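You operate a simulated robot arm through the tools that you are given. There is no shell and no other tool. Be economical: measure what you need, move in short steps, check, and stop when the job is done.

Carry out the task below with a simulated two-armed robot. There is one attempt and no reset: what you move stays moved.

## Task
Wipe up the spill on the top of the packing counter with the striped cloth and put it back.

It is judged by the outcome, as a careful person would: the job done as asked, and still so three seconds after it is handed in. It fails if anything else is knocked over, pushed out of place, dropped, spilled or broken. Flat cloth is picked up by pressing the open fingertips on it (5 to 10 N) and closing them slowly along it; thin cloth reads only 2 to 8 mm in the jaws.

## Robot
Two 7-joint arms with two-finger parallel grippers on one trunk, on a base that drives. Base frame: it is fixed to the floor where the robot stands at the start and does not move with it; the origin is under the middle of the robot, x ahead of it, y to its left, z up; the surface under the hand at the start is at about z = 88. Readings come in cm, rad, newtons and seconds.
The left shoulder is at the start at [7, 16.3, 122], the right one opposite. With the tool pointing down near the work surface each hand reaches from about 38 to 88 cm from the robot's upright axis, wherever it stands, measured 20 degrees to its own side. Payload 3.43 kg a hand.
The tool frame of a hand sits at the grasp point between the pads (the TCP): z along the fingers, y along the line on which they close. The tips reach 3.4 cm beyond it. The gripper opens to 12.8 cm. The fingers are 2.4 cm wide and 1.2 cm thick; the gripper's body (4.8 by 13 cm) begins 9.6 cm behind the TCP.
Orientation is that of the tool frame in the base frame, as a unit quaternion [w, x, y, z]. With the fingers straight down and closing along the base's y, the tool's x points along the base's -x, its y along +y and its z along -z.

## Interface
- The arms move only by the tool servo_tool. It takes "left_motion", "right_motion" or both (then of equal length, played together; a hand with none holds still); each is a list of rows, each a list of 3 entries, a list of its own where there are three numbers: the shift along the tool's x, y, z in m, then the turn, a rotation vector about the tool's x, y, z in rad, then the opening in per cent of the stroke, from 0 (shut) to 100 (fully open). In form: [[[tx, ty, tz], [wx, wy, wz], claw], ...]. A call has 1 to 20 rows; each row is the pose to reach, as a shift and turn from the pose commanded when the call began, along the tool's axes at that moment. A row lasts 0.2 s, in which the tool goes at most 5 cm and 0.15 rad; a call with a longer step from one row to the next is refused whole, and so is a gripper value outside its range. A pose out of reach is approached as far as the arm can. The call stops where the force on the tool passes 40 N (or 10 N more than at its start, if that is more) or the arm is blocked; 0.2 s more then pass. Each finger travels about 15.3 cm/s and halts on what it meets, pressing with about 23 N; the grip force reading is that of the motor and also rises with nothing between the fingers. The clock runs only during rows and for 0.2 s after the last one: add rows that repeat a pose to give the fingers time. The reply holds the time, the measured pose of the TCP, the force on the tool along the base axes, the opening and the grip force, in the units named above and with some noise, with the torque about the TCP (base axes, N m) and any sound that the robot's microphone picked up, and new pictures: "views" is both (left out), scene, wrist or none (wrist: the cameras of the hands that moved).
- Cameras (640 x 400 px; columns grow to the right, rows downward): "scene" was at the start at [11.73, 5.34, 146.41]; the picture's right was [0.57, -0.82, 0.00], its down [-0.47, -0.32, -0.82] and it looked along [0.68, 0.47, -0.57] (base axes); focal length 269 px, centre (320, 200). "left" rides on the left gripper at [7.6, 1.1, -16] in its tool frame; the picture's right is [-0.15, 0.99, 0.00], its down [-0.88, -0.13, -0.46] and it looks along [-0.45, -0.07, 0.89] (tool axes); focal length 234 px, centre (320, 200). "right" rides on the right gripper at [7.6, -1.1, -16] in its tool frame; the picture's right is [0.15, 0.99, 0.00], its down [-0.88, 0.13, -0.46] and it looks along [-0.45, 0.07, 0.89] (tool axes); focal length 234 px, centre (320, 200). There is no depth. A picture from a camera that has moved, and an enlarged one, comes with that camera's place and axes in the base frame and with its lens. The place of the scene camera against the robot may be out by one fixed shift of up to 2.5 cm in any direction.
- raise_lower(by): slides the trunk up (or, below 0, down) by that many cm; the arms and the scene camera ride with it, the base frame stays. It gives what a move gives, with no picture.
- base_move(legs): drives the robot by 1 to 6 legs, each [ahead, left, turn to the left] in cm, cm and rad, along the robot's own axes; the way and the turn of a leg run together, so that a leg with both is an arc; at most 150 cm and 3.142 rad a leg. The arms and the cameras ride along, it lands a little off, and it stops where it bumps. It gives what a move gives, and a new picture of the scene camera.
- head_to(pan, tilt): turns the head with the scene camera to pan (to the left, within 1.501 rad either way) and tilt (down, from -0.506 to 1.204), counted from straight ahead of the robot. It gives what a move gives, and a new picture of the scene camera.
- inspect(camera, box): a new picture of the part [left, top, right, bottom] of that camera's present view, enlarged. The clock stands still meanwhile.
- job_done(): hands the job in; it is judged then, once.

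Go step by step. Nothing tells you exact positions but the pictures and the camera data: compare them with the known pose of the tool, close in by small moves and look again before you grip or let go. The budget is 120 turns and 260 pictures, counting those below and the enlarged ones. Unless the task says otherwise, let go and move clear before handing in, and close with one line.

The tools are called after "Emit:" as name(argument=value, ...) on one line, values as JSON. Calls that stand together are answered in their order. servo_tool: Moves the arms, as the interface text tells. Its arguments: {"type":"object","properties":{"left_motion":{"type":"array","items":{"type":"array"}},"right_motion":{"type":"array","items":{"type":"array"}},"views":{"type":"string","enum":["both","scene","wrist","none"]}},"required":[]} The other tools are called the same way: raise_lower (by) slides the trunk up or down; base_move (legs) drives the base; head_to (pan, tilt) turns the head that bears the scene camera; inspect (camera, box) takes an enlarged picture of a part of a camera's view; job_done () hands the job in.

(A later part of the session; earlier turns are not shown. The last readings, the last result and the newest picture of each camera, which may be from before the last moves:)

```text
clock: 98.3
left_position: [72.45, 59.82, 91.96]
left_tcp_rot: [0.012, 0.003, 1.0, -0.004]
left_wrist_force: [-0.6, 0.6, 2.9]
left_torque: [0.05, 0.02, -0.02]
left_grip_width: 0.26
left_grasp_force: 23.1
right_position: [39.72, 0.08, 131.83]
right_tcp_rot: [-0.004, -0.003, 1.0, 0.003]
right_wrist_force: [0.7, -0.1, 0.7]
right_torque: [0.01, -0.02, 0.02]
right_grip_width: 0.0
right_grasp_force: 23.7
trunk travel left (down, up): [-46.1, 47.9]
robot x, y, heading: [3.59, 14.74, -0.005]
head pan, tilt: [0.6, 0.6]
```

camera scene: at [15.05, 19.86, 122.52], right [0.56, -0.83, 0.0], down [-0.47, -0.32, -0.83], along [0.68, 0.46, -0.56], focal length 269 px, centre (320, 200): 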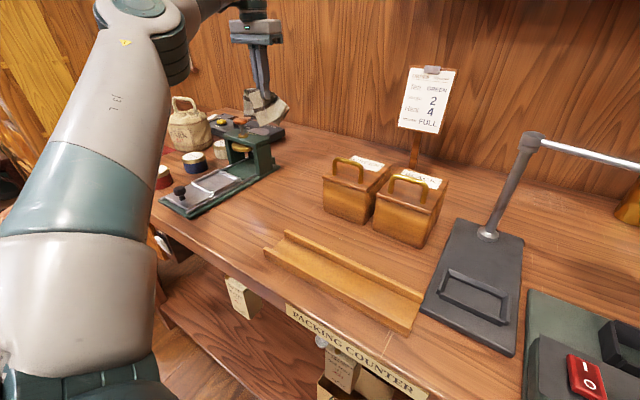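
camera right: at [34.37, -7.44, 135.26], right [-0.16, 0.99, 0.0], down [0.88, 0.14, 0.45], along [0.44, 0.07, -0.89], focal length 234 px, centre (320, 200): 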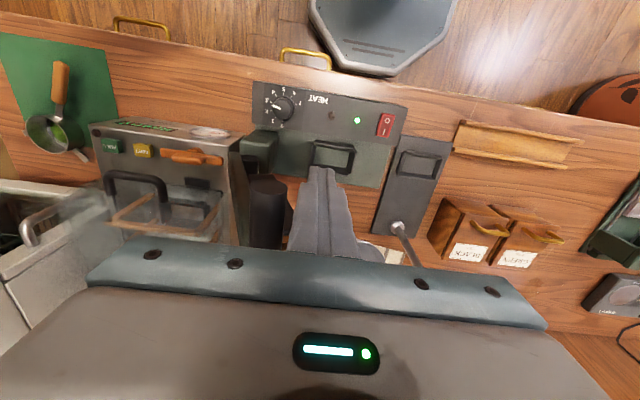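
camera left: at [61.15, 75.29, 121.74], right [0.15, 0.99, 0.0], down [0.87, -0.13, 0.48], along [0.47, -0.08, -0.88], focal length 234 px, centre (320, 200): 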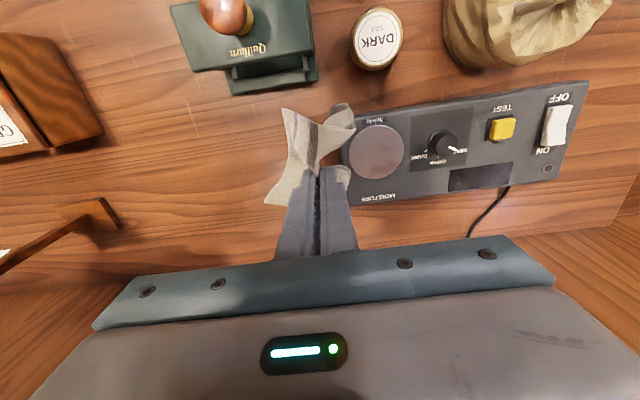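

Emit:
servo_tool(left_motion=[[[0.015, -0.02, 0.004], [0, 0, 0], 0], [[0.02, -0.043, 0.004], [0, 0, 0], 0], [[-0.012, -0.043, 0.004], [0, 0, 0], 0], [[-0.044, -0.043, 0.004], [0, 0, 0], 0], [[-0.072, -0.043, 0.004], [0, 0, 0], 0], [[-0.072, -0.031, 0.004], [0, 0, 0], 0], [[-0.044, -0.031, 0.004], [0, 0, 0], 0], [[-0.012, -0.031, 0.004], [0, 0, 0], 0], [[0.02, -0.031, 0.004], [0, 0, 0], 0], [[0.02, -0.019, 0.004], [0, 0, 0], 0], [[-0.012, -0.019, 0.004], [0, 0, 0], 0], [[-0.044, -0.019, 0.004], [0, 0, 0], 0], [[-0.075, -0.019, 0.004], [0, 0, 0], 0], [[-0.075, -0.007, 0.004], [0, 0, 0], 0], [[-0.044, -0.007, 0.004], [0, 0, 0], 0], [[-0.012, -0.007, 0.004], [0, 0, 0], 0], [[0.02, -0.007, 0.004], [0, 0, 0], 0], [[0.0, 0.0, 0.004], [0, 0, 0], 0], [[0.0, 0.0, 0.004], [0, 0, 0], 0]], views="none")

Emit:
servo_tool(left_motion=[[[0.02, 0.003, 0], [0, 0, 0], 0], [[-0.012, 0.005, 0], [0, 0, 0], 0], [[-0.044, 0.005, 0], [0, 0, 0], 0], [[-0.075, 0.005, 0], [0, 0, 0], 0], [[-0.075, 0.017, 0], [0, 0, 0], 0], [[-0.044, 0.017, 0], [0, 0, 0], 0], [[-0.012, 0.017, 0], [0, 0, 0], 0], [[0.02, 0.017, 0], [0, 0, 0], 0], [[0.02, 0.029, 0], [0, 0, 0], 0], [[-0.012, 0.029, 0], [0, 0, 0], 0], [[-0.044, 0.029, 0], [0, 0, 0], 0], [[-0.075, 0.029, 0], [0, 0, 0], 0], [[-0.075, 0.039, 0], [0, 0, 0], 0], [[-0.044, 0.039, 0], [0, 0, 0], 0], [[-0.012, 0.039, 0], [0, 0, 0], 0], [[0.02, 0.039, 0], [0, 0, 0], 0], [[0.02, 0.039, 0], [0, 0, 0], 0]], views="wrist")

```text
clock: 102.3
left_position: [72.13, 59.61, 91.73]
left_tcp_rot: [0.012, 0.003, 1.0, -0.003]
left_wrist_force: [-8.5, -3.8, 24.5]
left_torque: [-0.13, 0.23, -0.02]
left_grip_width: 0.28
left_grasp_force: 22.7
left hand out of reach, approached as far as the arm can: row 5, 13, 14
right_position: [39.29, -0.06, 131.94]
right_tcp_rot: [-0.002, -0.002, 1.0, 0.004]
right_wrist_force: [-0.4, 1.1, 0.0]
right_torque: [-0.03, -0.01, -0.01]
right_grip_width: 0.01
right_grasp_force: 23.5
trunk travel left (down, up): [-46.1, 47.9]
robot x, y, heading: [3.12, 14.66, -0.009]
head pan, tilt: [0.6, 0.6]
```

```text
clock: 105.9
left_position: [70.41, 63.69, 91.86]
left_tcp_rot: [0.013, 0.003, 1.0, -0.003]
left_wrist_force: [6.6, 1.4, 24.2]
left_torque: [0.05, -0.29, 0.01]
left_grip_width: 0.29
left_grasp_force: 22.9
left hand out of reach, approached as far as the arm can: row 12, 13
right_position: [39.56, -0.27, 131.93]
right_tcp_rot: [-0.003, -0.001, 1.0, 0.004]
right_wrist_force: [0.7, -0.2, -0.5]
right_torque: [0.02, 0.01, 0.0]
right_grip_width: 0.0
right_grasp_force: 23.0
trunk travel left (down, up): [-46.1, 47.9]
robot x, y, heading: [3.3, 14.7, -0.008]
head pan, tilt: [0.6, 0.6]
camera left: at [62.37, 65.09, 107.51], right [0.15, 0.99, 0.0], down [0.87, -0.13, 0.48], along [0.47, -0.07, -0.88], focal length 234 px, centre (320, 200)
```

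left: 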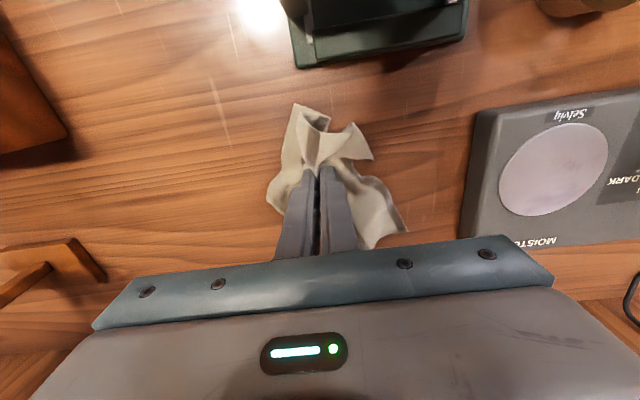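

Good full passes at pressure. I'll lift aside the same way as before and compare.

Emit:
servo_tool(left_motion=[[[0.0, 0.0, -0.03], [0, 0, 0], 0], [[0.0, 0.03, -0.06], [0, 0, 0], 0], [[0.01, 0.06, -0.09], [0, 0, 0], 0], [[0.012, 0.09, -0.12], [0, 0, 0], 0], [[0.012, 0.103, -0.14], [0, 0, 0], 0], [[0.012, 0.103, -0.14], [0, 0, 0], 0]], views="none")

Emit:
inspect(camera="left", box=[190, 140, 300, 230])

```text
clock: 107.3
left_position: [68.75, 74.24, 105.27]
left_tcp_rot: [0.011, 0.002, 1.0, -0.004]
left_wrist_force: [-0.5, 0.2, -0.1]
left_torque: [0.03, 0.04, 0.02]
left_grip_width: 0.28
left_grasp_force: 23.0
right_position: [39.66, 0.09, 131.82]
right_tcp_rot: [-0.004, -0.001, 1.0, 0.001]
right_wrist_force: [0.6, -0.2, -0.1]
right_torque: [0.02, -0.02, 0.0]
right_grip_width: 0.0
right_grasp_force: 23.3
trunk travel left (down, up): [-46.1, 47.9]
robot x, y, heading: [3.37, 14.31, -0.003]
head pan, tilt: [0.6, 0.6]
```

```text
4.44 times, centred on (245, 185) of left
camera zoom: at [60.83, 75.61, 121.14], right [0.15, 0.99, 0.0], down [0.87, -0.13, 0.48], along [0.47, -0.08, -0.88], focal length 1041 px, centre (653, 267)
```

zoom: 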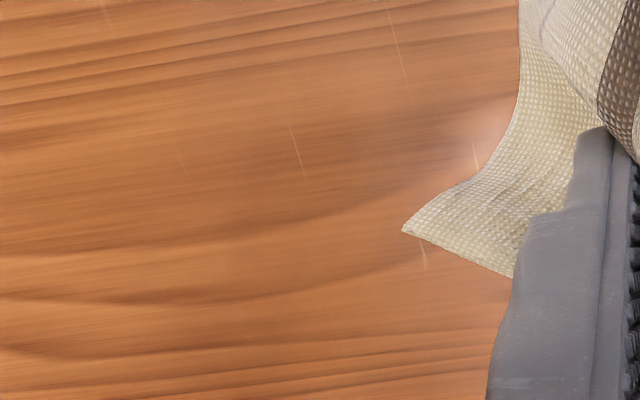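

The counter is clean there. Now to return the cloth: raise the trunk, back off, and bring the hand to its carrying pose before driving right.

Emit:
raise_lower(by=45)

Emit:
base_move(legs=[[-4.1, 0, 0]])

Emit:
inspect(camera="scene", box=[260, 190, 420, 290])

Emit:
servo_tool(left_motion=[[[0.02, -0.03, 0.03], [0, 0, 0], 0], [[0.04, -0.06, 0.06], [0, 0, 0], 0], [[0.056, -0.09, 0.09], [0, 0, 0], 0], [[0.056, -0.12, 0.12], [0, 0, 0], 0], [[0.056, -0.15, 0.15], [0, 0, 0], 0], [[0.056, -0.18, 0.18], [0, 0, 0], 0], [[0.056, -0.2, 0.21], [0, 0, 0], 0], [[0.056, -0.212, 0.24], [0, 0, 0], 0], [[0.056, -0.212, 0.26], [0, 0, 0], 0], [[0.056, -0.212, 0.26], [0, 0, 0], 0]], views="scene")

```text
refused: 45 is not a number from -40 to 40
```

```text
clock: 108.2
left_position: [64.79, 74.26, 105.25]
left_tcp_rot: [0.011, 0.002, 1.0, -0.003]
left_wrist_force: [0.2, 0.0, -0.1]
left_torque: [0.02, 0.0, -0.01]
left_grip_width: 0.27
left_grasp_force: 23.2
right_position: [35.7, 0.21, 131.72]
right_tcp_rot: [-0.004, -0.001, 1.0, 0.002]
right_wrist_force: [0.7, 0.2, -0.1]
right_torque: [0.01, 0.01, -0.02]
right_grip_width: 0.0
right_grasp_force: 23.5
trunk travel left (down, up): [-46.1, 47.9]
robot x, y, heading: [-0.83, 14.5, -0.005]
head pan, tilt: [0.6, 0.6]
camera scene: at [11.04, 19.94, 122.51], right [0.56, -0.83, 0.0], down [-0.47, -0.32, -0.82], along [0.68, 0.46, -0.57], focal length 269 px, centre (320, 200)
```

scene: 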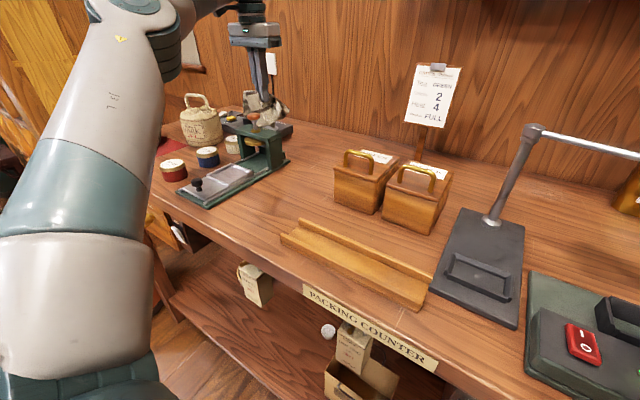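

```text
4.00 times, centred on (340, 240) of scene
camera zoom: at [11.04, 19.94, 122.51], right [0.56, -0.83, 0.0], down [-0.47, -0.32, -0.82], along [0.68, 0.46, -0.57], focal length 1074 px, centre (240, 40)
```

zoom: 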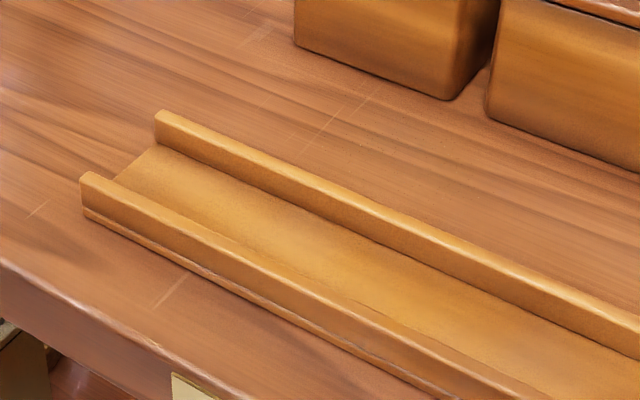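

```text
clock: 108.9
left_position: [60.74, 66.31, 98.51]
left_tcp_rot: [0.026, 0.004, 1.0, -0.001]
left_wrist_force: [7.0, -0.7, 2.3]
left_torque: [0.05, -0.06, -0.04]
left_grip_width: 0.3
left_grasp_force: 23.2
right_position: [35.62, -0.01, 131.81]
right_tcp_rot: [-0.004, 0.0, 1.0, 0.003]
right_wrist_force: [-0.1, -0.3, -0.3]
right_torque: [-0.01, -0.01, 0.0]
right_grip_width: 0.0
right_grasp_force: 22.9
trunk travel left (down, up): [-46.1, 47.9]
robot x, y, heading: [-0.46, 14.56, -0.006]
head pan, tilt: [0.6, 0.6]
stopped in row 3 (left hand): the force on the tool passed its limit at 56 N (the readings are from after the stop); the commanded pose is now the measured one
camera scene: at [11.13, 19.85, 122.52], right [0.56, -0.83, 0.0], down [-0.47, -0.32, -0.82], along [0.68, 0.46, -0.57], focal length 269 px, centre (320, 200)
```

scene: 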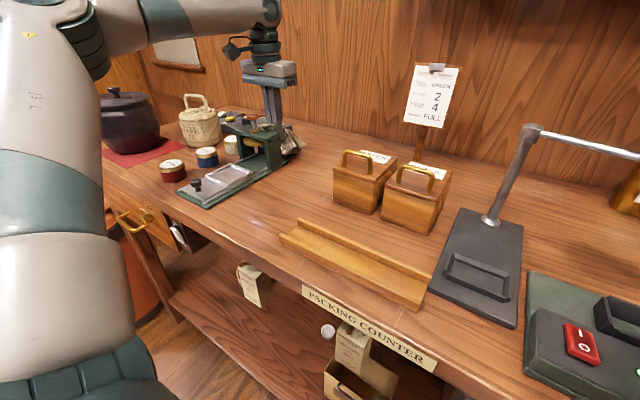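

The trunk raise was refused and so the hand came down against the green sealer; it looks unmoved. I'll ease forward off it and raise straight up, then check closely.

Emit:
servo_tool(left_motion=[[[-0.015, 0, 0], [0, 0, 0], 0], [[-0.025, 0.0, -0.01], [0, 0, 0], 0], [[-0.025, 0.0, -0.04], [0, 0, 0], 0], [[-0.025, 0.0, -0.07], [0, 0, 0], 0]], views="both")

Emit:
inspect(camera="scene", box=[150, 90, 310, 220])

```text
clock: 109.9
left_position: [62.92, 66.51, 105.56]
left_tcp_rot: [0.024, 0.004, 1.0, -0.001]
left_wrist_force: [0.2, -0.8, 0.2]
left_torque: [0.02, 0.0, -0.01]
left_grip_width: 0.28
left_grasp_force: 23.1
right_position: [35.67, -0.03, 131.87]
right_tcp_rot: [-0.004, -0.001, 1.0, 0.002]
right_wrist_force: [-0.5, -0.5, -0.1]
right_torque: [0.0, -0.01, -0.03]
right_grip_width: 0.0
right_grasp_force: 23.0
trunk travel left (down, up): [-46.1, 47.9]
robot x, y, heading: [-0.72, 14.74, -0.01]
head pan, tilt: [0.6, 0.6]
camera scene: at [11.06, 19.85, 122.52], right [0.56, -0.83, 0.0], down [-0.47, -0.32, -0.83], along [0.68, 0.46, -0.56], focal length 269 px, centre (320, 200)
camera left: at [54.45, 67.8, 121.12], right [0.15, 0.99, 0.0], down [0.86, -0.13, 0.5], along [0.49, -0.07, -0.87], focal length 234 px, centre (320, 200)
```

scene: 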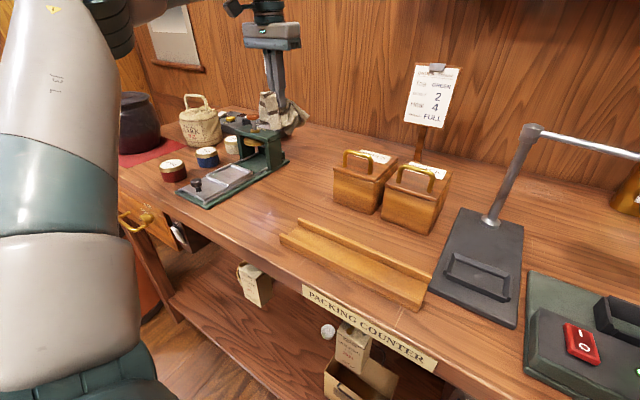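
left: 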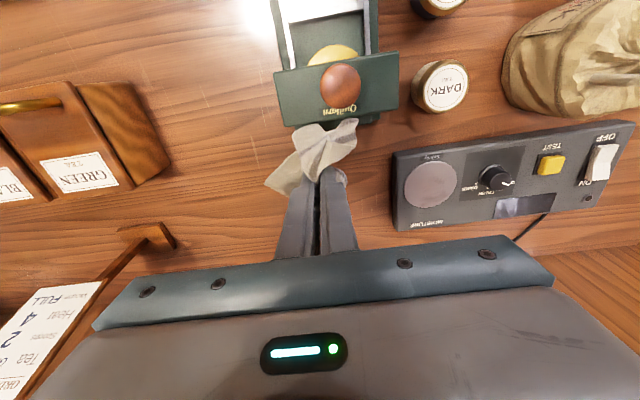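

```text
3.08 times, centred on (230, 155) of scene
camera zoom: at [11.06, 19.85, 122.52], right [0.56, -0.83, 0.0], down [-0.47, -0.32, -0.83], along [0.68, 0.46, -0.56], focal length 826 px, centre (597, 338)
```

zoom: 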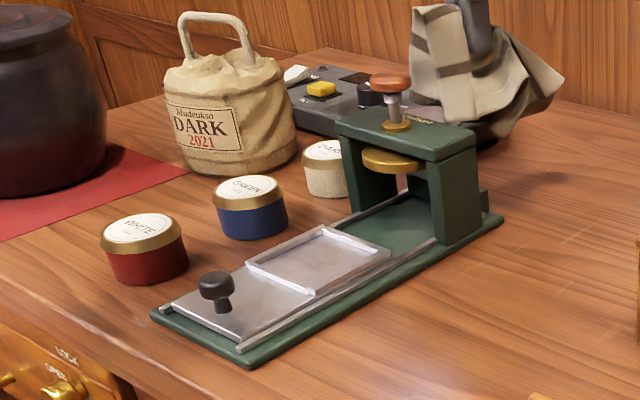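

The green sealer's corner computes to the same place as at the start, so it did not shift. Now raise the trunk within its step limit.

Emit:
raise_lower(by=40)

Emit:
raise_lower(by=5)

```text
clock: 113.8
left_position: [62.89, 66.48, 145.56]
left_tcp_rot: [0.024, 0.004, 1.0, -0.002]
left_wrist_force: [0.2, 0.1, -0.6]
left_torque: [0.02, 0.01, -0.01]
left_grip_width: 0.29
left_grasp_force: 23.2
right_position: [35.64, 0.01, 171.8]
right_tcp_rot: [-0.003, -0.001, 1.0, 0.003]
right_wrist_force: [0.8, 0.3, -0.3]
right_torque: [-0.02, -0.02, -0.02]
right_grip_width: 0.0
right_grasp_force: 22.5
trunk travel left (down, up): [-86.1, 7.9]
robot x, y, heading: [-0.58, 14.68, -0.006]
head pan, tilt: [0.6, 0.6]
```

```text
clock: 114.7
left_position: [62.84, 66.59, 150.51]
left_tcp_rot: [0.024, 0.003, 1.0, -0.002]
left_wrist_force: [-0.8, -0.5, -0.8]
left_torque: [0.0, 0.04, -0.01]
left_grip_width: 0.27
left_grasp_force: 23.4
right_position: [35.6, 0.1, 176.99]
right_tcp_rot: [-0.004, 0.0, 1.0, 0.002]
right_wrist_force: [-0.3, -0.3, -0.4]
right_torque: [0.0, -0.01, 0.0]
right_grip_width: 0.01
right_grasp_force: 22.8
trunk travel left (down, up): [-91.1, 2.9]
robot x, y, heading: [-0.4, 14.8, -0.004]
head pan, tilt: [0.6, 0.6]
```

Bringing the hand to the carrying pose (59, 53, 124).

Emit:
servo_tool(left_motion=[[[0.02, -0.02, 0.03], [0, 0.024, 0], 0], [[0.038, -0.05, 0.06], [0, 0.048, 0], 0], [[0.038, -0.08, 0.09], [0, 0.048, 0], 0], [[0.038, -0.11, 0.12], [0, 0.048, 0], 0], [[0.038, -0.134, 0.15], [0, 0.048, 0], 0], [[0.038, -0.134, 0.19], [0, 0.048, 0], 0], [[0.038, -0.134, 0.23], [0, 0.048, 0], 0], [[0.038, -0.134, 0.263], [0, 0.048, 0], 0], [[0.038, -0.134, 0.263], [0, 0.048, 0], 0]], views="both")

Emit:
inspect(camera="scene", box=[200, 180, 440, 330])

```text
clock: 116.7
left_position: [60.39, 52.93, 123.89]
left_tcp_rot: [0.001, 0.003, 1.0, -0.002]
left_wrist_force: [0.3, 0.5, -0.1]
left_torque: [0.01, -0.02, 0.01]
left_grip_width: 0.29
left_grasp_force: 22.9
right_position: [35.69, 0.05, 176.84]
right_tcp_rot: [-0.003, 0.0, 1.0, 0.003]
right_wrist_force: [0.4, -0.6, -0.2]
right_torque: [0.0, 0.03, -0.01]
right_grip_width: 0.0
right_grasp_force: 22.2
trunk travel left (down, up): [-91.1, 2.9]
robot x, y, heading: [-0.88, 14.95, -0.002]
head pan, tilt: [0.6, 0.6]
camera scene: at [11.02, 19.88, 167.53], right [0.56, -0.83, 0.0], down [-0.47, -0.32, -0.83], along [0.68, 0.46, -0.56], focal length 269 px, centre (320, 200)
camera left: at [52.73, 54.26, 139.77], right [0.15, 0.99, 0.0], down [0.88, -0.13, 0.46], along [0.45, -0.07, -0.89], focal length 234 px, centre (320, 200)
```

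scene: 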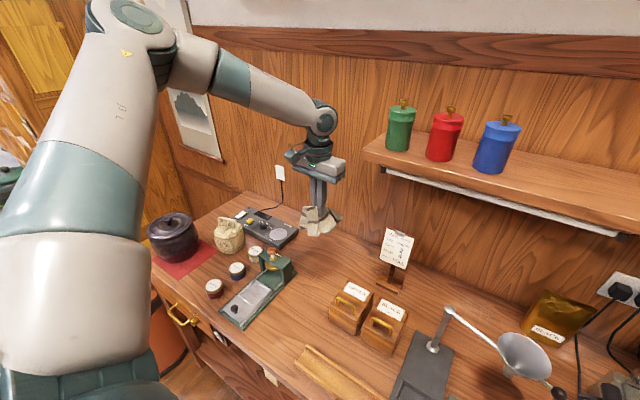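
left: 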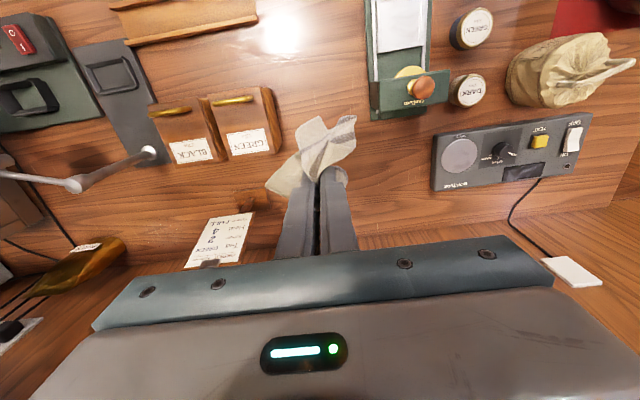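

```text
2.67 times, centred on (320, 255) of scene
camera zoom: at [11.02, 19.88, 167.53], right [0.56, -0.83, 0.0], down [-0.47, -0.32, -0.83], along [0.68, 0.46, -0.56], focal length 716 px, centre (320, 53)
```

zoom: 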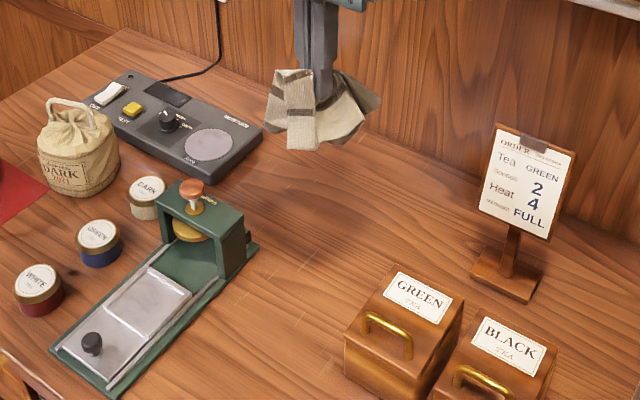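

The spill area looks clean from here too. Driving 31.5 cm right with the cloth held high.

Emit:
base_move(legs=[[0, -31.5, 0]])

```text
clock: 118.8
left_position: [60.21, 22.05, 123.77]
left_tcp_rot: [0.0, 0.002, 1.0, -0.003]
left_wrist_force: [0.3, -0.5, -0.2]
left_torque: [-0.04, 0.01, -0.02]
left_grip_width: 0.29
left_grasp_force: 22.8
right_position: [35.54, -30.82, 176.81]
right_tcp_rot: [-0.004, -0.002, 1.0, 0.001]
right_wrist_force: [0.5, 0.4, -0.1]
right_torque: [-0.04, 0.04, 0.02]
right_grip_width: 0.0
right_grasp_force: 23.1
trunk travel left (down, up): [-91.1, 2.9]
robot x, y, heading: [-0.93, -16.46, -0.001]
head pan, tilt: [0.6, 0.6]
camera scene: at [10.88, -11.1, 167.51], right [0.56, -0.83, 0.0], down [-0.47, -0.32, -0.82], along [0.68, 0.46, -0.57], focal length 269 px, centre (320, 200)
```

scene: 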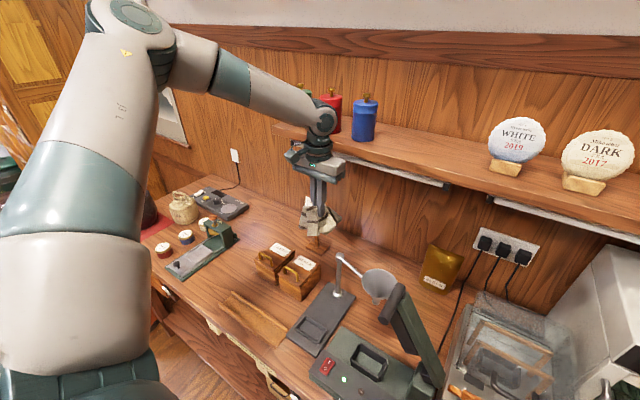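

The sealer jaw looks tilted again, probably touched by the right arm while the trunk was low. Checking closely.

Emit:
inspect(camera="scene", box=[310, 230, 550, 400])

```text
2.35 times, centred on (430, 315) of scene
camera zoom: at [10.88, -11.1, 167.51], right [0.56, -0.83, 0.0], down [-0.47, -0.32, -0.82], along [0.68, 0.46, -0.57], focal length 632 px, centre (61, -71)
```

zoom: 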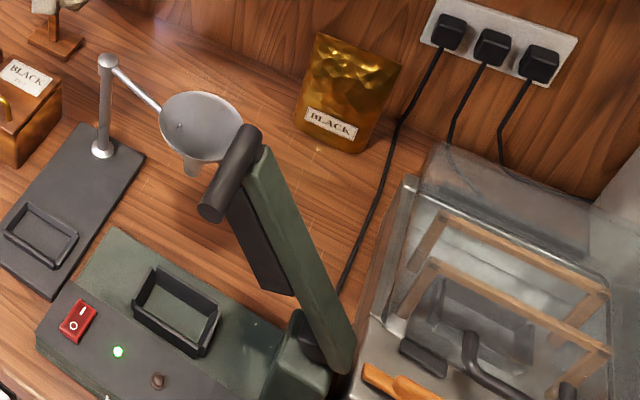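

It is tilted again; I'll restore it after the cloth is back. First the cloth: tilt the hand and move to (67, 21.4, 118) above the gap.

Emit:
servo_tool(left_motion=[[[0, 0, 0], [0, -0.1, 0], 0], [[0, 0, 0], [0, -0.2, 0], 0], [[0, 0, 0], [0, -0.3, 0], 0], [[-0.03, -0.003, 0.02], [0, -0.3, 0], 0], [[-0.055, -0.006, 0.04], [0, -0.3, 0], 0], [[-0.069, -0.006, 0.055], [0, -0.3, 0], 0], [[-0.069, -0.006, 0.055], [0, -0.3, 0], 0]], views="both")

```text
clock: 120.4
left_position: [67.09, 20.96, 118.4]
left_tcp_rot: [0.151, 0.001, 0.989, -0.003]
left_wrist_force: [0.0, -0.6, 0.7]
left_torque: [0.02, -0.02, 0.0]
left_grip_width: 0.3
left_grasp_force: 23.2
right_position: [35.36, -31.17, 176.95]
right_tcp_rot: [-0.004, -0.001, 1.0, 0.001]
right_wrist_force: [0.2, -0.1, 0.2]
right_torque: [0.01, -0.02, 0.01]
right_grip_width: 0.0
right_grasp_force: 23.2
trunk travel left (down, up): [-91.1, 2.9]
robot x, y, heading: [-1.18, -17.02, -0.003]
head pan, tilt: [0.6, 0.6]
camera scene: at [10.8, -11.47, 167.53], right [0.56, -0.83, 0.0], down [-0.47, -0.32, -0.83], along [0.68, 0.46, -0.56], focal length 269 px, centre (320, 200)
camera left: at [55.09, 22.27, 131.42], right [0.14, 0.99, 0.04], down [0.7, -0.13, 0.7], along [0.69, -0.07, -0.72], focal length 234 px, centre (320, 200)
```

scene: 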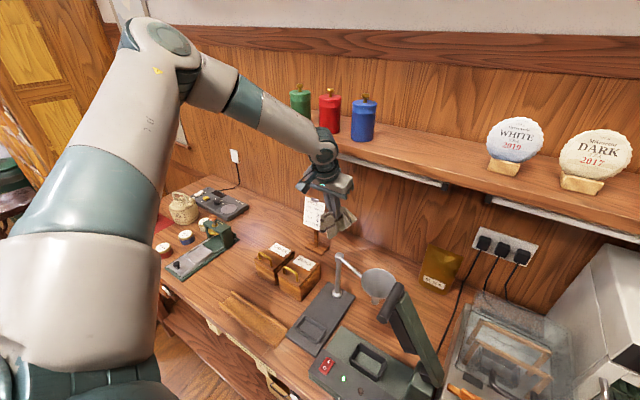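
left: 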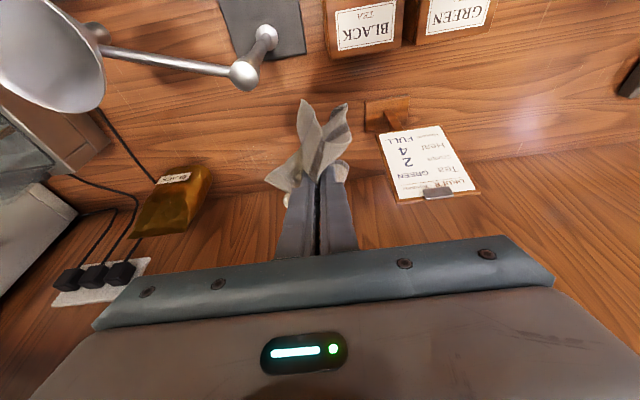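

Same pose as on the way out. Lowering 18 cm through the gap, then 1.5 cm ahead.

Emit:
raise_lower(by=-18)

Emit:
base_move(legs=[[1.5, -1, 0]])

```text
clock: 122.4
left_position: [67.18, 21.11, 100.39]
left_tcp_rot: [0.15, 0.001, 0.989, -0.002]
left_wrist_force: [0.2, -0.5, 0.1]
left_torque: [0.0, 0.0, 0.02]
left_grip_width: 0.29
left_grasp_force: 22.6
right_position: [35.47, -31.15, 158.82]
right_tcp_rot: [-0.004, -0.001, 1.0, 0.002]
right_wrist_force: [0.0, -0.7, -1.2]
right_torque: [0.01, 0.0, 0.01]
right_grip_width: 0.01
right_grasp_force: 23.1
trunk travel left (down, up): [-73.1, 20.9]
robot x, y, heading: [-0.86, -16.73, -0.001]
head pan, tilt: [0.6, 0.6]
```

```text
clock: 123.2
left_position: [68.32, 20.36, 100.65]
left_tcp_rot: [0.151, 0.001, 0.989, -0.003]
left_wrist_force: [-0.6, 0.1, -0.4]
left_torque: [-0.05, -0.05, -0.02]
left_grip_width: 0.27
left_grasp_force: 22.8
right_position: [36.44, -31.69, 159.1]
right_tcp_rot: [-0.002, -0.002, 1.0, 0.001]
right_wrist_force: [0.2, 0.3, 0.0]
right_torque: [-0.04, -0.06, 0.02]
right_grip_width: 0.0
right_grasp_force: 23.1
trunk travel left (down, up): [-73.1, 20.9]
robot x, y, heading: [0.54, -17.58, -0.004]
head pan, tilt: [0.6, 0.6]
camera scene: at [11.85, -12.08, 149.56], right [0.56, -0.83, 0.0], down [-0.46, -0.32, -0.83], along [0.68, 0.46, -0.56], focal length 269 px, centre (320, 200)
```

scene: 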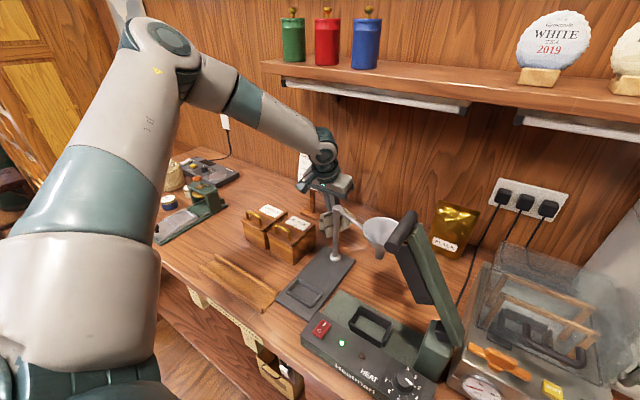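

Untilting while sliding forward to (72, 18), as on the way out but reversed.

Emit:
servo_tool(left_motion=[[[0, -0.005, 0], [0, 0.1, 0], 0], [[-0.0143, -0.015, 0.0045], [0, 0.2, 0], 0], [[-0.0334, -0.023, 0.0104], [0, 0.3, 0], 0], [[-0.0334, -0.023, 0.0104], [0, 0.3, 0], 0]], views="wrist")

```text
clock: 124.2
left_position: [72.02, 17.75, 100.53]
left_tcp_rot: [0.001, 0.002, 1.0, -0.003]
left_wrist_force: [-0.6, -0.1, -0.1]
left_torque: [0.01, 0.05, 0.03]
left_grip_width: 0.29
left_grasp_force: 23.2
right_position: [37.0, -32.06, 158.95]
right_tcp_rot: [-0.003, -0.003, 1.0, 0.001]
right_wrist_force: [0.3, -0.4, -0.3]
right_torque: [0.02, -0.03, -0.03]
right_grip_width: 0.0
right_grasp_force: 23.1
trunk travel left (down, up): [-73.1, 20.9]
robot x, y, heading: [0.53, -18.0, -0.003]
head pan, tilt: [0.6, 0.6]
camera left: at [64.33, 19.12, 116.46], right [0.15, 0.99, 0.0], down [0.88, -0.13, 0.46], along [0.45, -0.07, -0.89], focal length 234 px, centre (320, 200)
```

left: 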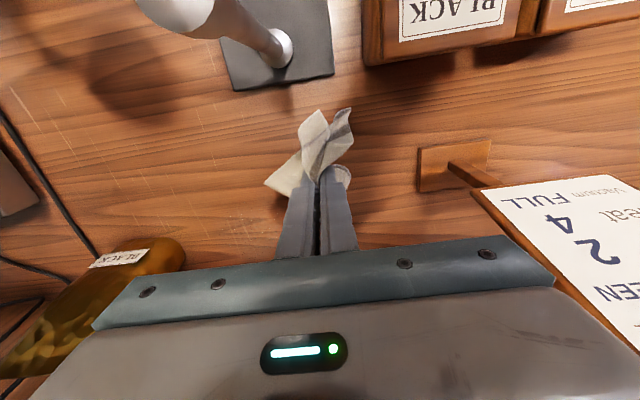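

Emit:
raise_lower(by=-4)

Emit:
base_move(legs=[[3.5, -6.3, 0]])

Emit:
raise_lower(by=-3.5)

Emit:
servo_tool(left_motion=[[[0, 0, 0], [0, 0, 0], 0]], views="wrist")

```text
clock: 125.0
left_position: [72.14, 17.86, 96.48]
left_tcp_rot: [0.002, 0.002, 1.0, -0.002]
left_wrist_force: [-0.7, 1.2, 0.1]
left_torque: [0.04, 0.0, 0.02]
left_grip_width: 0.26
left_grasp_force: 23.3
right_position: [36.96, -32.22, 154.84]
right_tcp_rot: [-0.003, -0.003, 1.0, 0.002]
right_wrist_force: [-0.6, -0.3, 0.6]
right_torque: [-0.01, -0.04, -0.02]
right_grip_width: 0.0
right_grasp_force: 23.0
trunk travel left (down, up): [-69.1, 24.9]
robot x, y, heading: [0.43, -17.58, -0.001]
head pan, tilt: [0.6, 0.6]
```

```text
clock: 126.0
left_position: [75.25, 11.83, 96.55]
left_tcp_rot: [0.002, 0.001, 1.0, -0.002]
left_wrist_force: [-1.2, -0.1, 0.1]
left_torque: [-0.02, 0.0, 0.01]
left_grip_width: 0.29
left_grasp_force: 23.0
right_position: [40.15, -37.95, 154.89]
right_tcp_rot: [-0.002, -0.003, 1.0, 0.0]
right_wrist_force: [-1.1, 1.0, 0.0]
right_torque: [-0.05, -0.03, 0.0]
right_grip_width: 0.0
right_grasp_force: 22.6
trunk travel left (down, up): [-69.1, 24.9]
robot x, y, heading: [3.77, -24.2, 0.004]
head pan, tilt: [0.6, 0.6]
camera scene: at [15.6, -18.34, 145.53], right [0.56, -0.83, 0.0], down [-0.47, -0.32, -0.82], along [0.68, 0.46, -0.57], focal length 269 px, centre (320, 200)
```

scene: 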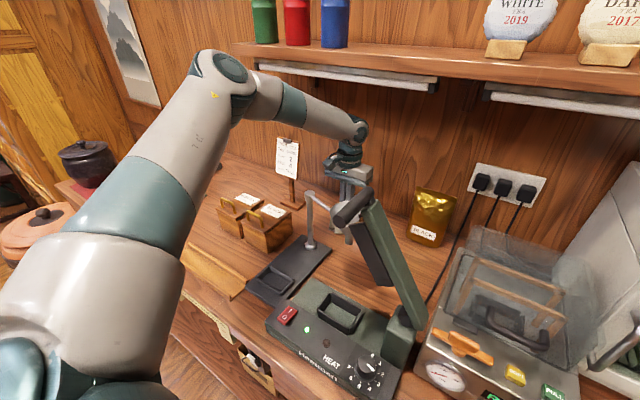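

```text
clock: 126.8
left_position: [75.44, 11.58, 93.04]
left_tcp_rot: [0.002, 0.0, 1.0, 0.0]
left_wrist_force: [-0.4, -0.3, 0.5]
left_torque: [0.05, -0.03, 0.0]
left_grip_width: 0.27
left_grasp_force: 22.7
right_position: [40.37, -38.53, 151.41]
right_tcp_rot: [-0.003, -0.003, 1.0, 0.003]
right_wrist_force: [0.1, -0.2, -0.8]
right_torque: [0.04, 0.0, -0.02]
right_grip_width: 0.01
right_grasp_force: 23.5
trunk travel left (down, up): [-65.6, 28.4]
robot x, y, heading: [3.76, -23.91, -0.001]
head pan, tilt: [0.6, 0.6]
```

```text
clock: 127.2
left_position: [75.34, 11.82, 93.04]
left_tcp_rot: [0.0, 0.0, 1.0, -0.001]
left_wrist_force: [0.4, -0.9, 0.5]
left_torque: [0.0, 0.02, -0.04]
left_grip_width: 0.25
left_grasp_force: 22.8
right_position: [40.39, -38.36, 151.25]
right_tcp_rot: [-0.004, -0.004, 1.0, 0.002]
right_wrist_force: [0.4, -0.3, 0.8]
right_torque: [0.0, -0.02, -0.02]
right_grip_width: 0.01
right_grasp_force: 22.6
trunk travel left (down, up): [-65.6, 28.4]
robot x, y, heading: [4.03, -23.78, 0.001]
head pan, tilt: [0.6, 0.6]
camera left: at [67.74, 12.94, 108.91], right [0.15, 0.99, 0.0], down [0.88, -0.13, 0.46], along [0.45, -0.07, -0.89], focal length 234 px, centre (320, 200)
```

left: 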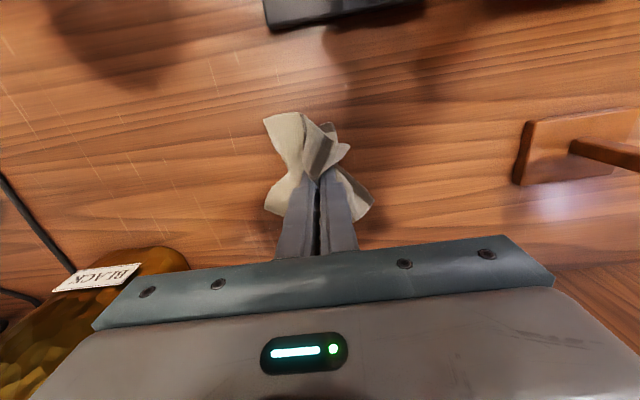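

The cloth is over its old place. I'll lower until it just presses, then open slowly so the fingertips spread it outwards.

Emit:
raise_lower(by=-1.4)

Emit:
servo_tool(left_motion=[[[0, 0, 0], [0, 0, 0], 8], [[0, 0, 0], [0, 0, 0], 16], [[0, 0, 0], [0, 0, 0], 24], [[0, 0, 0], [0, 0, 0], 32], [[0, 0, 0], [0, 0, 0], 40], [[0, 0, 0], [0, 0, 0], 48], [[0, 0, 0], [0, 0, 0], 56], [[0, 0, 0], [0, 0, 0], 64], [[0, 0, 0], [0, 0, 0], 72], [[0, 0, 0], [0, 0, 0], 80], [[0, 0, 0], [0, 0, 0], 80]], views="wrist")

```text
clock: 127.8
left_position: [75.33, 11.63, 91.94]
left_tcp_rot: [0.004, 0.0, 1.0, -0.002]
left_wrist_force: [-1.6, -0.3, 15.5]
left_torque: [-0.02, 0.14, -0.01]
left_grip_width: 0.27
left_grasp_force: 22.6
right_position: [40.04, -38.46, 150.0]
right_tcp_rot: [-0.003, -0.003, 1.0, 0.001]
right_wrist_force: [0.3, -0.3, -0.6]
right_torque: [-0.03, 0.01, -0.01]
right_grip_width: 0.0
right_grasp_force: 23.2
trunk travel left (down, up): [-64.2, 29.8]
robot x, y, heading: [3.62, -23.99, -0.002]
head pan, tilt: [0.6, 0.6]
```

```text
clock: 130.2
left_position: [75.32, 11.52, 91.7]
left_tcp_rot: [0.002, 0.001, 1.0, -0.001]
left_wrist_force: [0.1, -1.2, 13.2]
left_torque: [-0.17, -0.08, -0.02]
left_grip_width: 9.59
left_grasp_force: 0.1
right_position: [40.21, -38.56, 150.03]
right_tcp_rot: [-0.003, -0.004, 1.0, 0.001]
right_wrist_force: [-0.1, -0.1, -1.1]
right_torque: [0.0, 0.0, 0.02]
right_grip_width: 0.0
right_grasp_force: 23.0
trunk travel left (down, up): [-64.2, 29.8]
robot x, y, heading: [4.57, -24.33, -0.004]
head pan, tilt: [0.6, 0.6]
camera left: at [67.59, 12.83, 107.64], right [0.15, 0.99, 0.0], down [0.88, -0.13, 0.46], along [0.45, -0.07, -0.89], focal length 234 px, centre (320, 200)
```

left: 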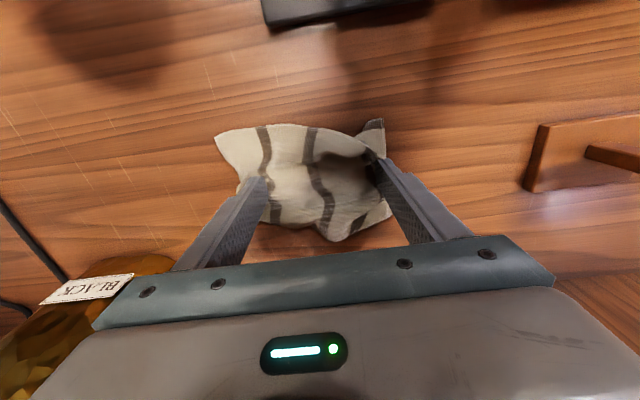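

The cloth opened out nicely on its old spot (centre about (77, 11)). I'll lift off straight up and look.

Emit:
raise_lower(by=7)

Emit:
servo_tool(left_motion=[[[0, 0, 0], [0, 0, 0], 80]], views="wrist")

```text
clock: 131.3
left_position: [75.51, 11.65, 98.54]
left_tcp_rot: [0.0, -0.001, 1.0, -0.002]
left_wrist_force: [0.1, -0.2, 1.4]
left_torque: [-0.02, 0.05, -0.01]
left_grip_width: 10.24
left_grasp_force: 0.0
right_position: [40.34, -38.38, 156.98]
right_tcp_rot: [-0.004, -0.004, 1.0, 0.001]
right_wrist_force: [0.2, -0.2, 0.7]
right_torque: [-0.01, 0.02, 0.02]
right_grip_width: 0.0
right_grasp_force: 23.3
trunk travel left (down, up): [-71.2, 22.8]
robot x, y, heading: [4.19, -24.24, 0.003]
head pan, tilt: [0.6, 0.6]
```

```text
clock: 131.7
left_position: [75.45, 11.57, 98.51]
left_tcp_rot: [0.0, 0.0, 1.0, -0.002]
left_wrist_force: [-0.6, 0.1, -0.4]
left_torque: [-0.02, -0.03, -0.01]
left_grip_width: 10.24
left_grasp_force: 0.1
right_position: [40.4, -38.36, 156.99]
right_tcp_rot: [-0.003, -0.004, 1.0, 0.002]
right_wrist_force: [0.2, -0.2, -0.1]
right_torque: [0.02, 0.03, -0.01]
right_grip_width: 0.0
right_grasp_force: 22.9
trunk travel left (down, up): [-71.2, 22.8]
robot x, y, heading: [3.89, -23.92, 0.0]
head pan, tilt: [0.6, 0.6]
camera left: at [67.71, 12.95, 114.51], right [0.15, 0.99, 0.0], down [0.88, -0.13, 0.46], along [0.45, -0.07, -0.89], focal length 234 px, centre (320, 200)
```

left: 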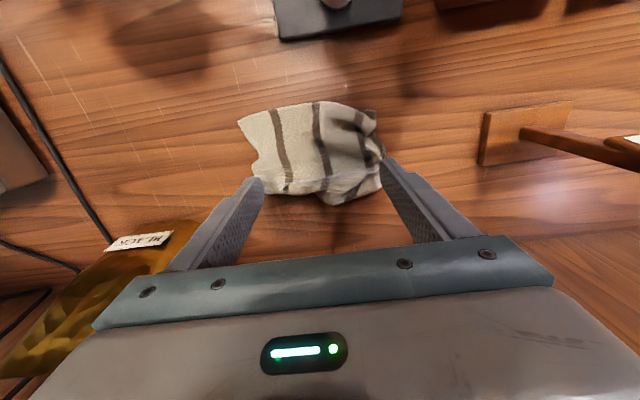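

The cloth lies at x 70–82, y 4–19, where it was. I'll close the empty fingers and withdraw the same way as before.

Emit:
servo_tool(left_motion=[[[0, 0, 0], [0, 0, 0], 40], [[0, 0, 0], [0, 0, 0], 0], [[0, 0, 0], [0, 0, 0], 0], [[0, 0, 0], [0, 0, 0], 0]], views="none")

Emit:
base_move(legs=[[-3.5, 6.5, 0]])

Emit:
raise_lower(by=2)

Emit:
servo_tool(left_motion=[[[0.02, 0.01, 0], [0, -0.1, 0], 0], [[0.035, 0.02, 0], [0, -0.2, 0], 0], [[0.045, 0.03, 0], [0, -0.3, 0], 0], [[0.045, 0.03, 0], [0, -0.3, 0], 0]], views="wrist")

```text
clock: 132.7
left_position: [75.4, 11.66, 98.65]
left_tcp_rot: [0.002, 0.0, 1.0, -0.003]
left_wrist_force: [-0.7, -0.1, -0.1]
left_torque: [-0.04, 0.03, 0.0]
left_grip_width: 0.0
left_grasp_force: 23.1
right_position: [40.35, -38.32, 156.91]
right_tcp_rot: [-0.003, -0.004, 1.0, 0.001]
right_wrist_force: [0.2, 1.0, -0.6]
right_torque: [0.04, -0.02, 0.04]
right_grip_width: 0.02
right_grasp_force: 22.9
trunk travel left (down, up): [-71.2, 22.8]
robot x, y, heading: [4.15, -24.07, -0.004]
head pan, tilt: [0.6, 0.6]
```

```text
clock: 133.8
left_position: [71.99, 17.79, 98.59]
left_tcp_rot: [0.001, 0.001, 1.0, 0.0]
left_wrist_force: [-0.1, 0.1, 0.4]
left_torque: [0.05, 0.04, 0.02]
left_grip_width: 0.02
left_grasp_force: 22.7
right_position: [37.0, -32.34, 156.91]
right_tcp_rot: [-0.005, -0.003, 1.0, 0.004]
right_wrist_force: [-0.3, -0.3, 0.4]
right_torque: [0.0, 0.04, 0.0]
right_grip_width: 0.0
right_grasp_force: 23.2
trunk travel left (down, up): [-71.2, 22.8]
robot x, y, heading: [0.51, -17.32, -0.004]
head pan, tilt: [0.6, 0.6]
camera scene: at [12.39, -12.56, 147.61], right [0.56, -0.83, 0.0], down [-0.47, -0.32, -0.83], along [0.68, 0.47, -0.56], focal length 269 px, centre (320, 200)
```

scene: 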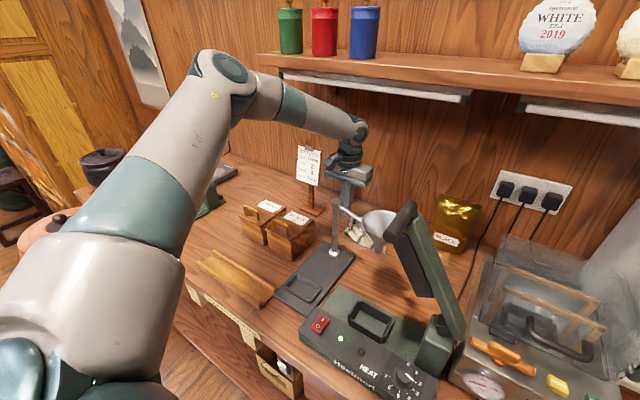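

```text
clock: 134.4
left_position: [72.0, 18.1, 100.72]
left_tcp_rot: [0.001, 0.001, 1.0, -0.003]
left_wrist_force: [-0.6, 0.0, -0.1]
left_torque: [-0.03, -0.01, 0.06]
left_grip_width: 0.01
left_grasp_force: 22.9
right_position: [36.66, -31.9, 159.07]
right_tcp_rot: [-0.004, -0.004, 1.0, 0.002]
right_wrist_force: [-0.8, 0.2, 0.1]
right_torque: [0.02, -0.03, -0.03]
right_grip_width: 0.0
right_grasp_force: 22.9
trunk travel left (down, up): [-73.2, 20.8]
robot x, y, heading: [0.46, -17.67, -0.009]
head pan, tilt: [0.6, 0.6]
```

```text
clock: 135.4
left_position: [67.33, 21.05, 100.62]
left_tcp_rot: [0.151, 0.0, 0.988, -0.002]
left_wrist_force: [-0.4, 0.1, -0.2]
left_torque: [-0.01, 0.03, -0.01]
left_grip_width: 0.02
left_grasp_force: 22.7
right_position: [36.87, -31.92, 159.02]
right_tcp_rot: [-0.003, -0.004, 1.0, 0.001]
right_wrist_force: [0.3, 0.1, 0.0]
right_torque: [0.02, 0.04, 0.0]
right_grip_width: 0.0
right_grasp_force: 22.6
trunk travel left (down, up): [-73.2, 20.8]
robot x, y, heading: [0.25, -17.54, 0.0]
head pan, tilt: [0.6, 0.6]
camera left: at [55.29, 22.34, 113.64], right [0.14, 0.99, 0.04], down [0.7, -0.13, 0.7], along [0.7, -0.07, -0.71], focal length 234 px, centre (320, 200)
```

left: 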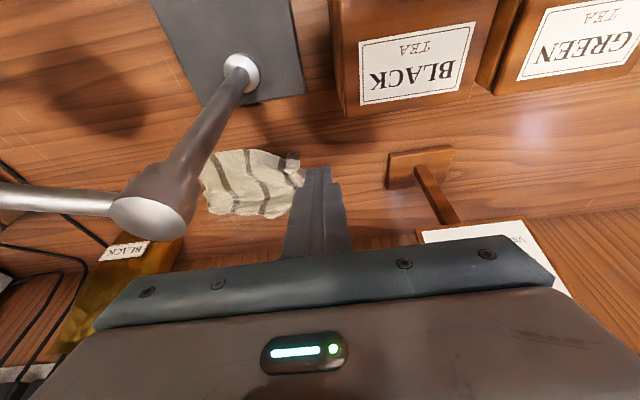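

Clear of everything. Raising 18 cm, then I'll draw the left hand back and see the jaw.

Emit:
raise_lower(by=18)

Emit:
servo_tool(left_motion=[[[0.02, 0, -0.027], [0, 0, 0], 0], [[0.04, 0, -0.054], [0, 0, 0], 0], [[0.0586, 0, -0.081], [0, 0.1, 0], 0], [[0.0586, 0.03, -0.081], [0, 0.2, 0], 0], [[0.0586, 0.06, -0.081], [0, 0.3, 0], 0], [[0.08, 0.1, -0.081], [0, 0.3, 0], 0], [[0.1, 0.14, -0.081], [0, 0.3, 0], 0], [[0.1, 0.14, -0.081], [0, 0.3, 0], 0]], views="none")

Emit:
head_to(pan=0.2, tilt=0.75)

```text
clock: 137.4
left_position: [67.31, 21.11, 118.62]
left_tcp_rot: [0.151, 0.0, 0.988, -0.001]
left_wrist_force: [-0.1, 0.1, 0.6]
left_torque: [0.03, -0.01, 0.0]
left_grip_width: 0.0
left_grasp_force: 22.9
right_position: [36.92, -31.91, 176.95]
right_tcp_rot: [-0.004, -0.003, 1.0, 0.002]
right_wrist_force: [0.0, 0.4, -0.2]
right_torque: [0.0, 0.02, 0.02]
right_grip_width: 0.02
right_grasp_force: 22.6
trunk travel left (down, up): [-91.2, 2.8]
robot x, y, heading: [0.05, -17.85, 0.002]
head pan, tilt: [0.6, 0.6]
```

```text
clock: 139.2
left_position: [55.62, 34.84, 123.38]
left_tcp_rot: [0.002, 0.001, 1.0, -0.002]
left_wrist_force: [0.6, -0.5, -0.1]
left_torque: [0.02, 0.02, 0.01]
left_grip_width: 0.01
left_grasp_force: 22.8
right_position: [37.0, -32.04, 176.92]
right_tcp_rot: [-0.004, -0.004, 1.0, 0.002]
right_wrist_force: [0.6, -0.5, -0.8]
right_torque: [0.01, 0.02, 0.01]
right_grip_width: 0.01
right_grasp_force: 22.8
trunk travel left (down, up): [-91.2, 2.8]
robot x, y, heading: [0.69, -17.37, -0.004]
head pan, tilt: [0.6, 0.6]
```

```text
clock: 140.1
left_position: [55.46, 34.86, 123.43]
left_tcp_rot: [0.001, 0.001, 1.0, -0.002]
left_wrist_force: [-0.5, 0.5, -0.7]
left_torque: [-0.03, 0.0, 0.01]
left_grip_width: 0.01
left_grasp_force: 23.5
right_position: [36.83, -31.98, 176.99]
right_tcp_rot: [-0.003, -0.003, 1.0, 0.001]
right_wrist_force: [0.3, 0.0, 0.9]
right_torque: [0.03, 0.0, -0.02]
right_grip_width: 0.02
right_grasp_force: 22.8
trunk travel left (down, up): [-91.2, 2.8]
robot x, y, heading: [0.32, -17.27, -0.001]
head pan, tilt: [0.201, 0.75]
camera scene: at [13.06, -15.58, 166.34], right [0.2, -0.98, 0.0], down [-0.67, -0.13, -0.73], along [0.72, 0.14, -0.68], focal length 269 px, centre (320, 200)
```

scene: 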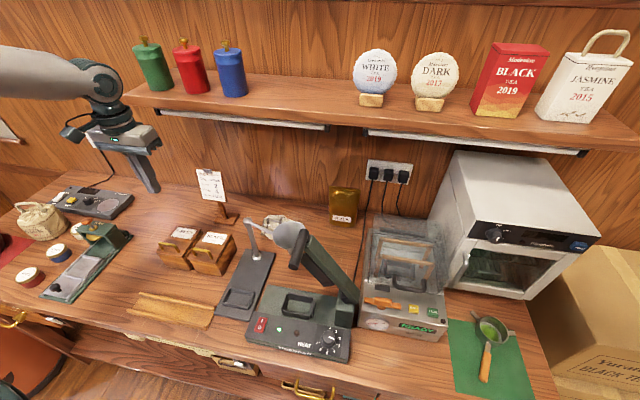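

Moving the base back to y≈12 where the right hand restored the jaw before.

Emit:
base_move(legs=[[0, 29.3, 0]])

Emit:
head_to(pan=0.0, tilt=0.6)

Emit:
inspect(camera="right", box=[160, 50, 480, 250])

```text
clock: 142.1
left_position: [55.41, 63.85, 123.55]
left_tcp_rot: [0.002, 0.001, 1.0, 0.0]
left_wrist_force: [1.0, -1.2, 0.4]
left_torque: [0.04, 0.0, -0.01]
left_grip_width: 0.01
left_grasp_force: 22.6
right_position: [36.86, -3.17, 177.05]
right_tcp_rot: [-0.003, -0.004, 1.0, 0.004]
right_wrist_force: [-0.8, -0.3, -0.1]
right_torque: [0.08, -0.02, -0.02]
right_grip_width: 0.0
right_grasp_force: 22.8
trunk travel left (down, up): [-91.2, 2.8]
robot x, y, heading: [0.52, 11.6, -0.009]
head pan, tilt: [0.201, 0.75]
camera scene: at [13.08, 13.19, 166.34], right [0.2, -0.98, 0.0], down [-0.67, -0.13, -0.73], along [0.72, 0.15, -0.68], focal length 269 px, centre (320, 200)
```

scene: 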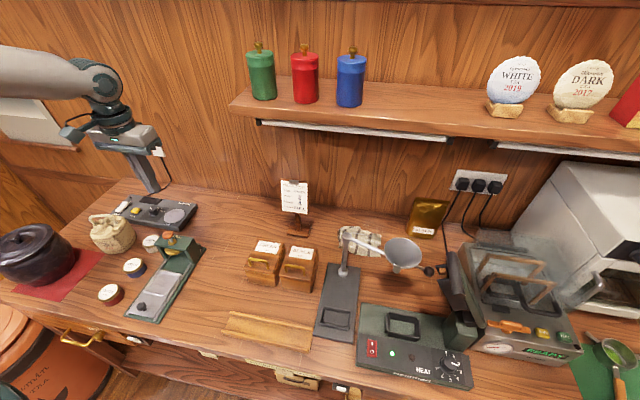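

```text
clock: 142.8
left_position: [55.44, 64.04, 123.34]
left_tcp_rot: [0.002, 0.0, 1.0, -0.003]
left_wrist_force: [-0.6, 0.2, 0.2]
left_torque: [0.01, -0.01, 0.0]
left_grip_width: 0.0
left_grasp_force: 22.8
right_position: [36.93, -2.81, 176.83]
right_tcp_rot: [-0.004, -0.004, 1.0, 0.002]
right_wrist_force: [-1.0, 0.0, -0.1]
right_torque: [0.01, 0.0, 0.0]
right_grip_width: 0.01
right_grasp_force: 23.1
trunk travel left (down, up): [-91.2, 2.8]
robot x, y, heading: [0.51, 11.5, 0.0]
head pan, tilt: [0.0, 0.6]
camera scene: at [13.8, 11.82, 167.62], right [0.0, -1.0, 0.0], down [-0.57, 0.0, -0.82], along [0.82, 0.0, -0.57], focal length 269 px, centre (320, 200)
```

scene: 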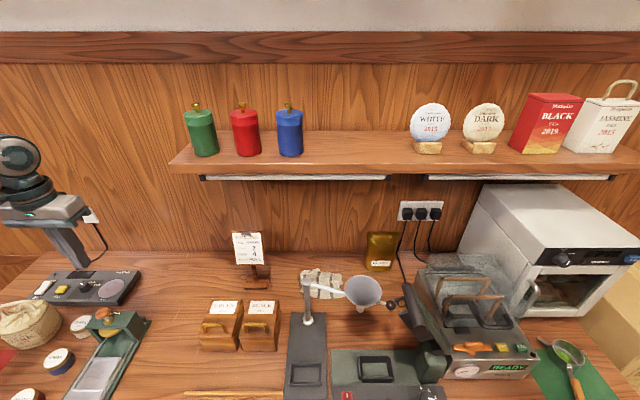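

```text
2.00 times, centred on (320, 150) of right
camera zoom: at [29.41, -4.15, 192.92], right [-0.15, 0.99, 0.01], down [0.88, 0.13, 0.45], along [0.44, 0.07, -0.89], focal length 468 px, centre (320, 300)
```

zoom: 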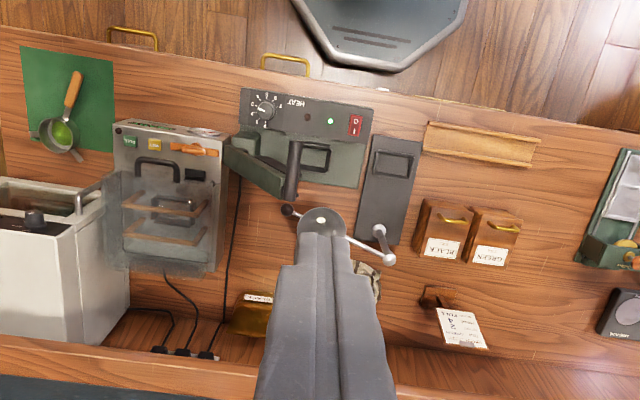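

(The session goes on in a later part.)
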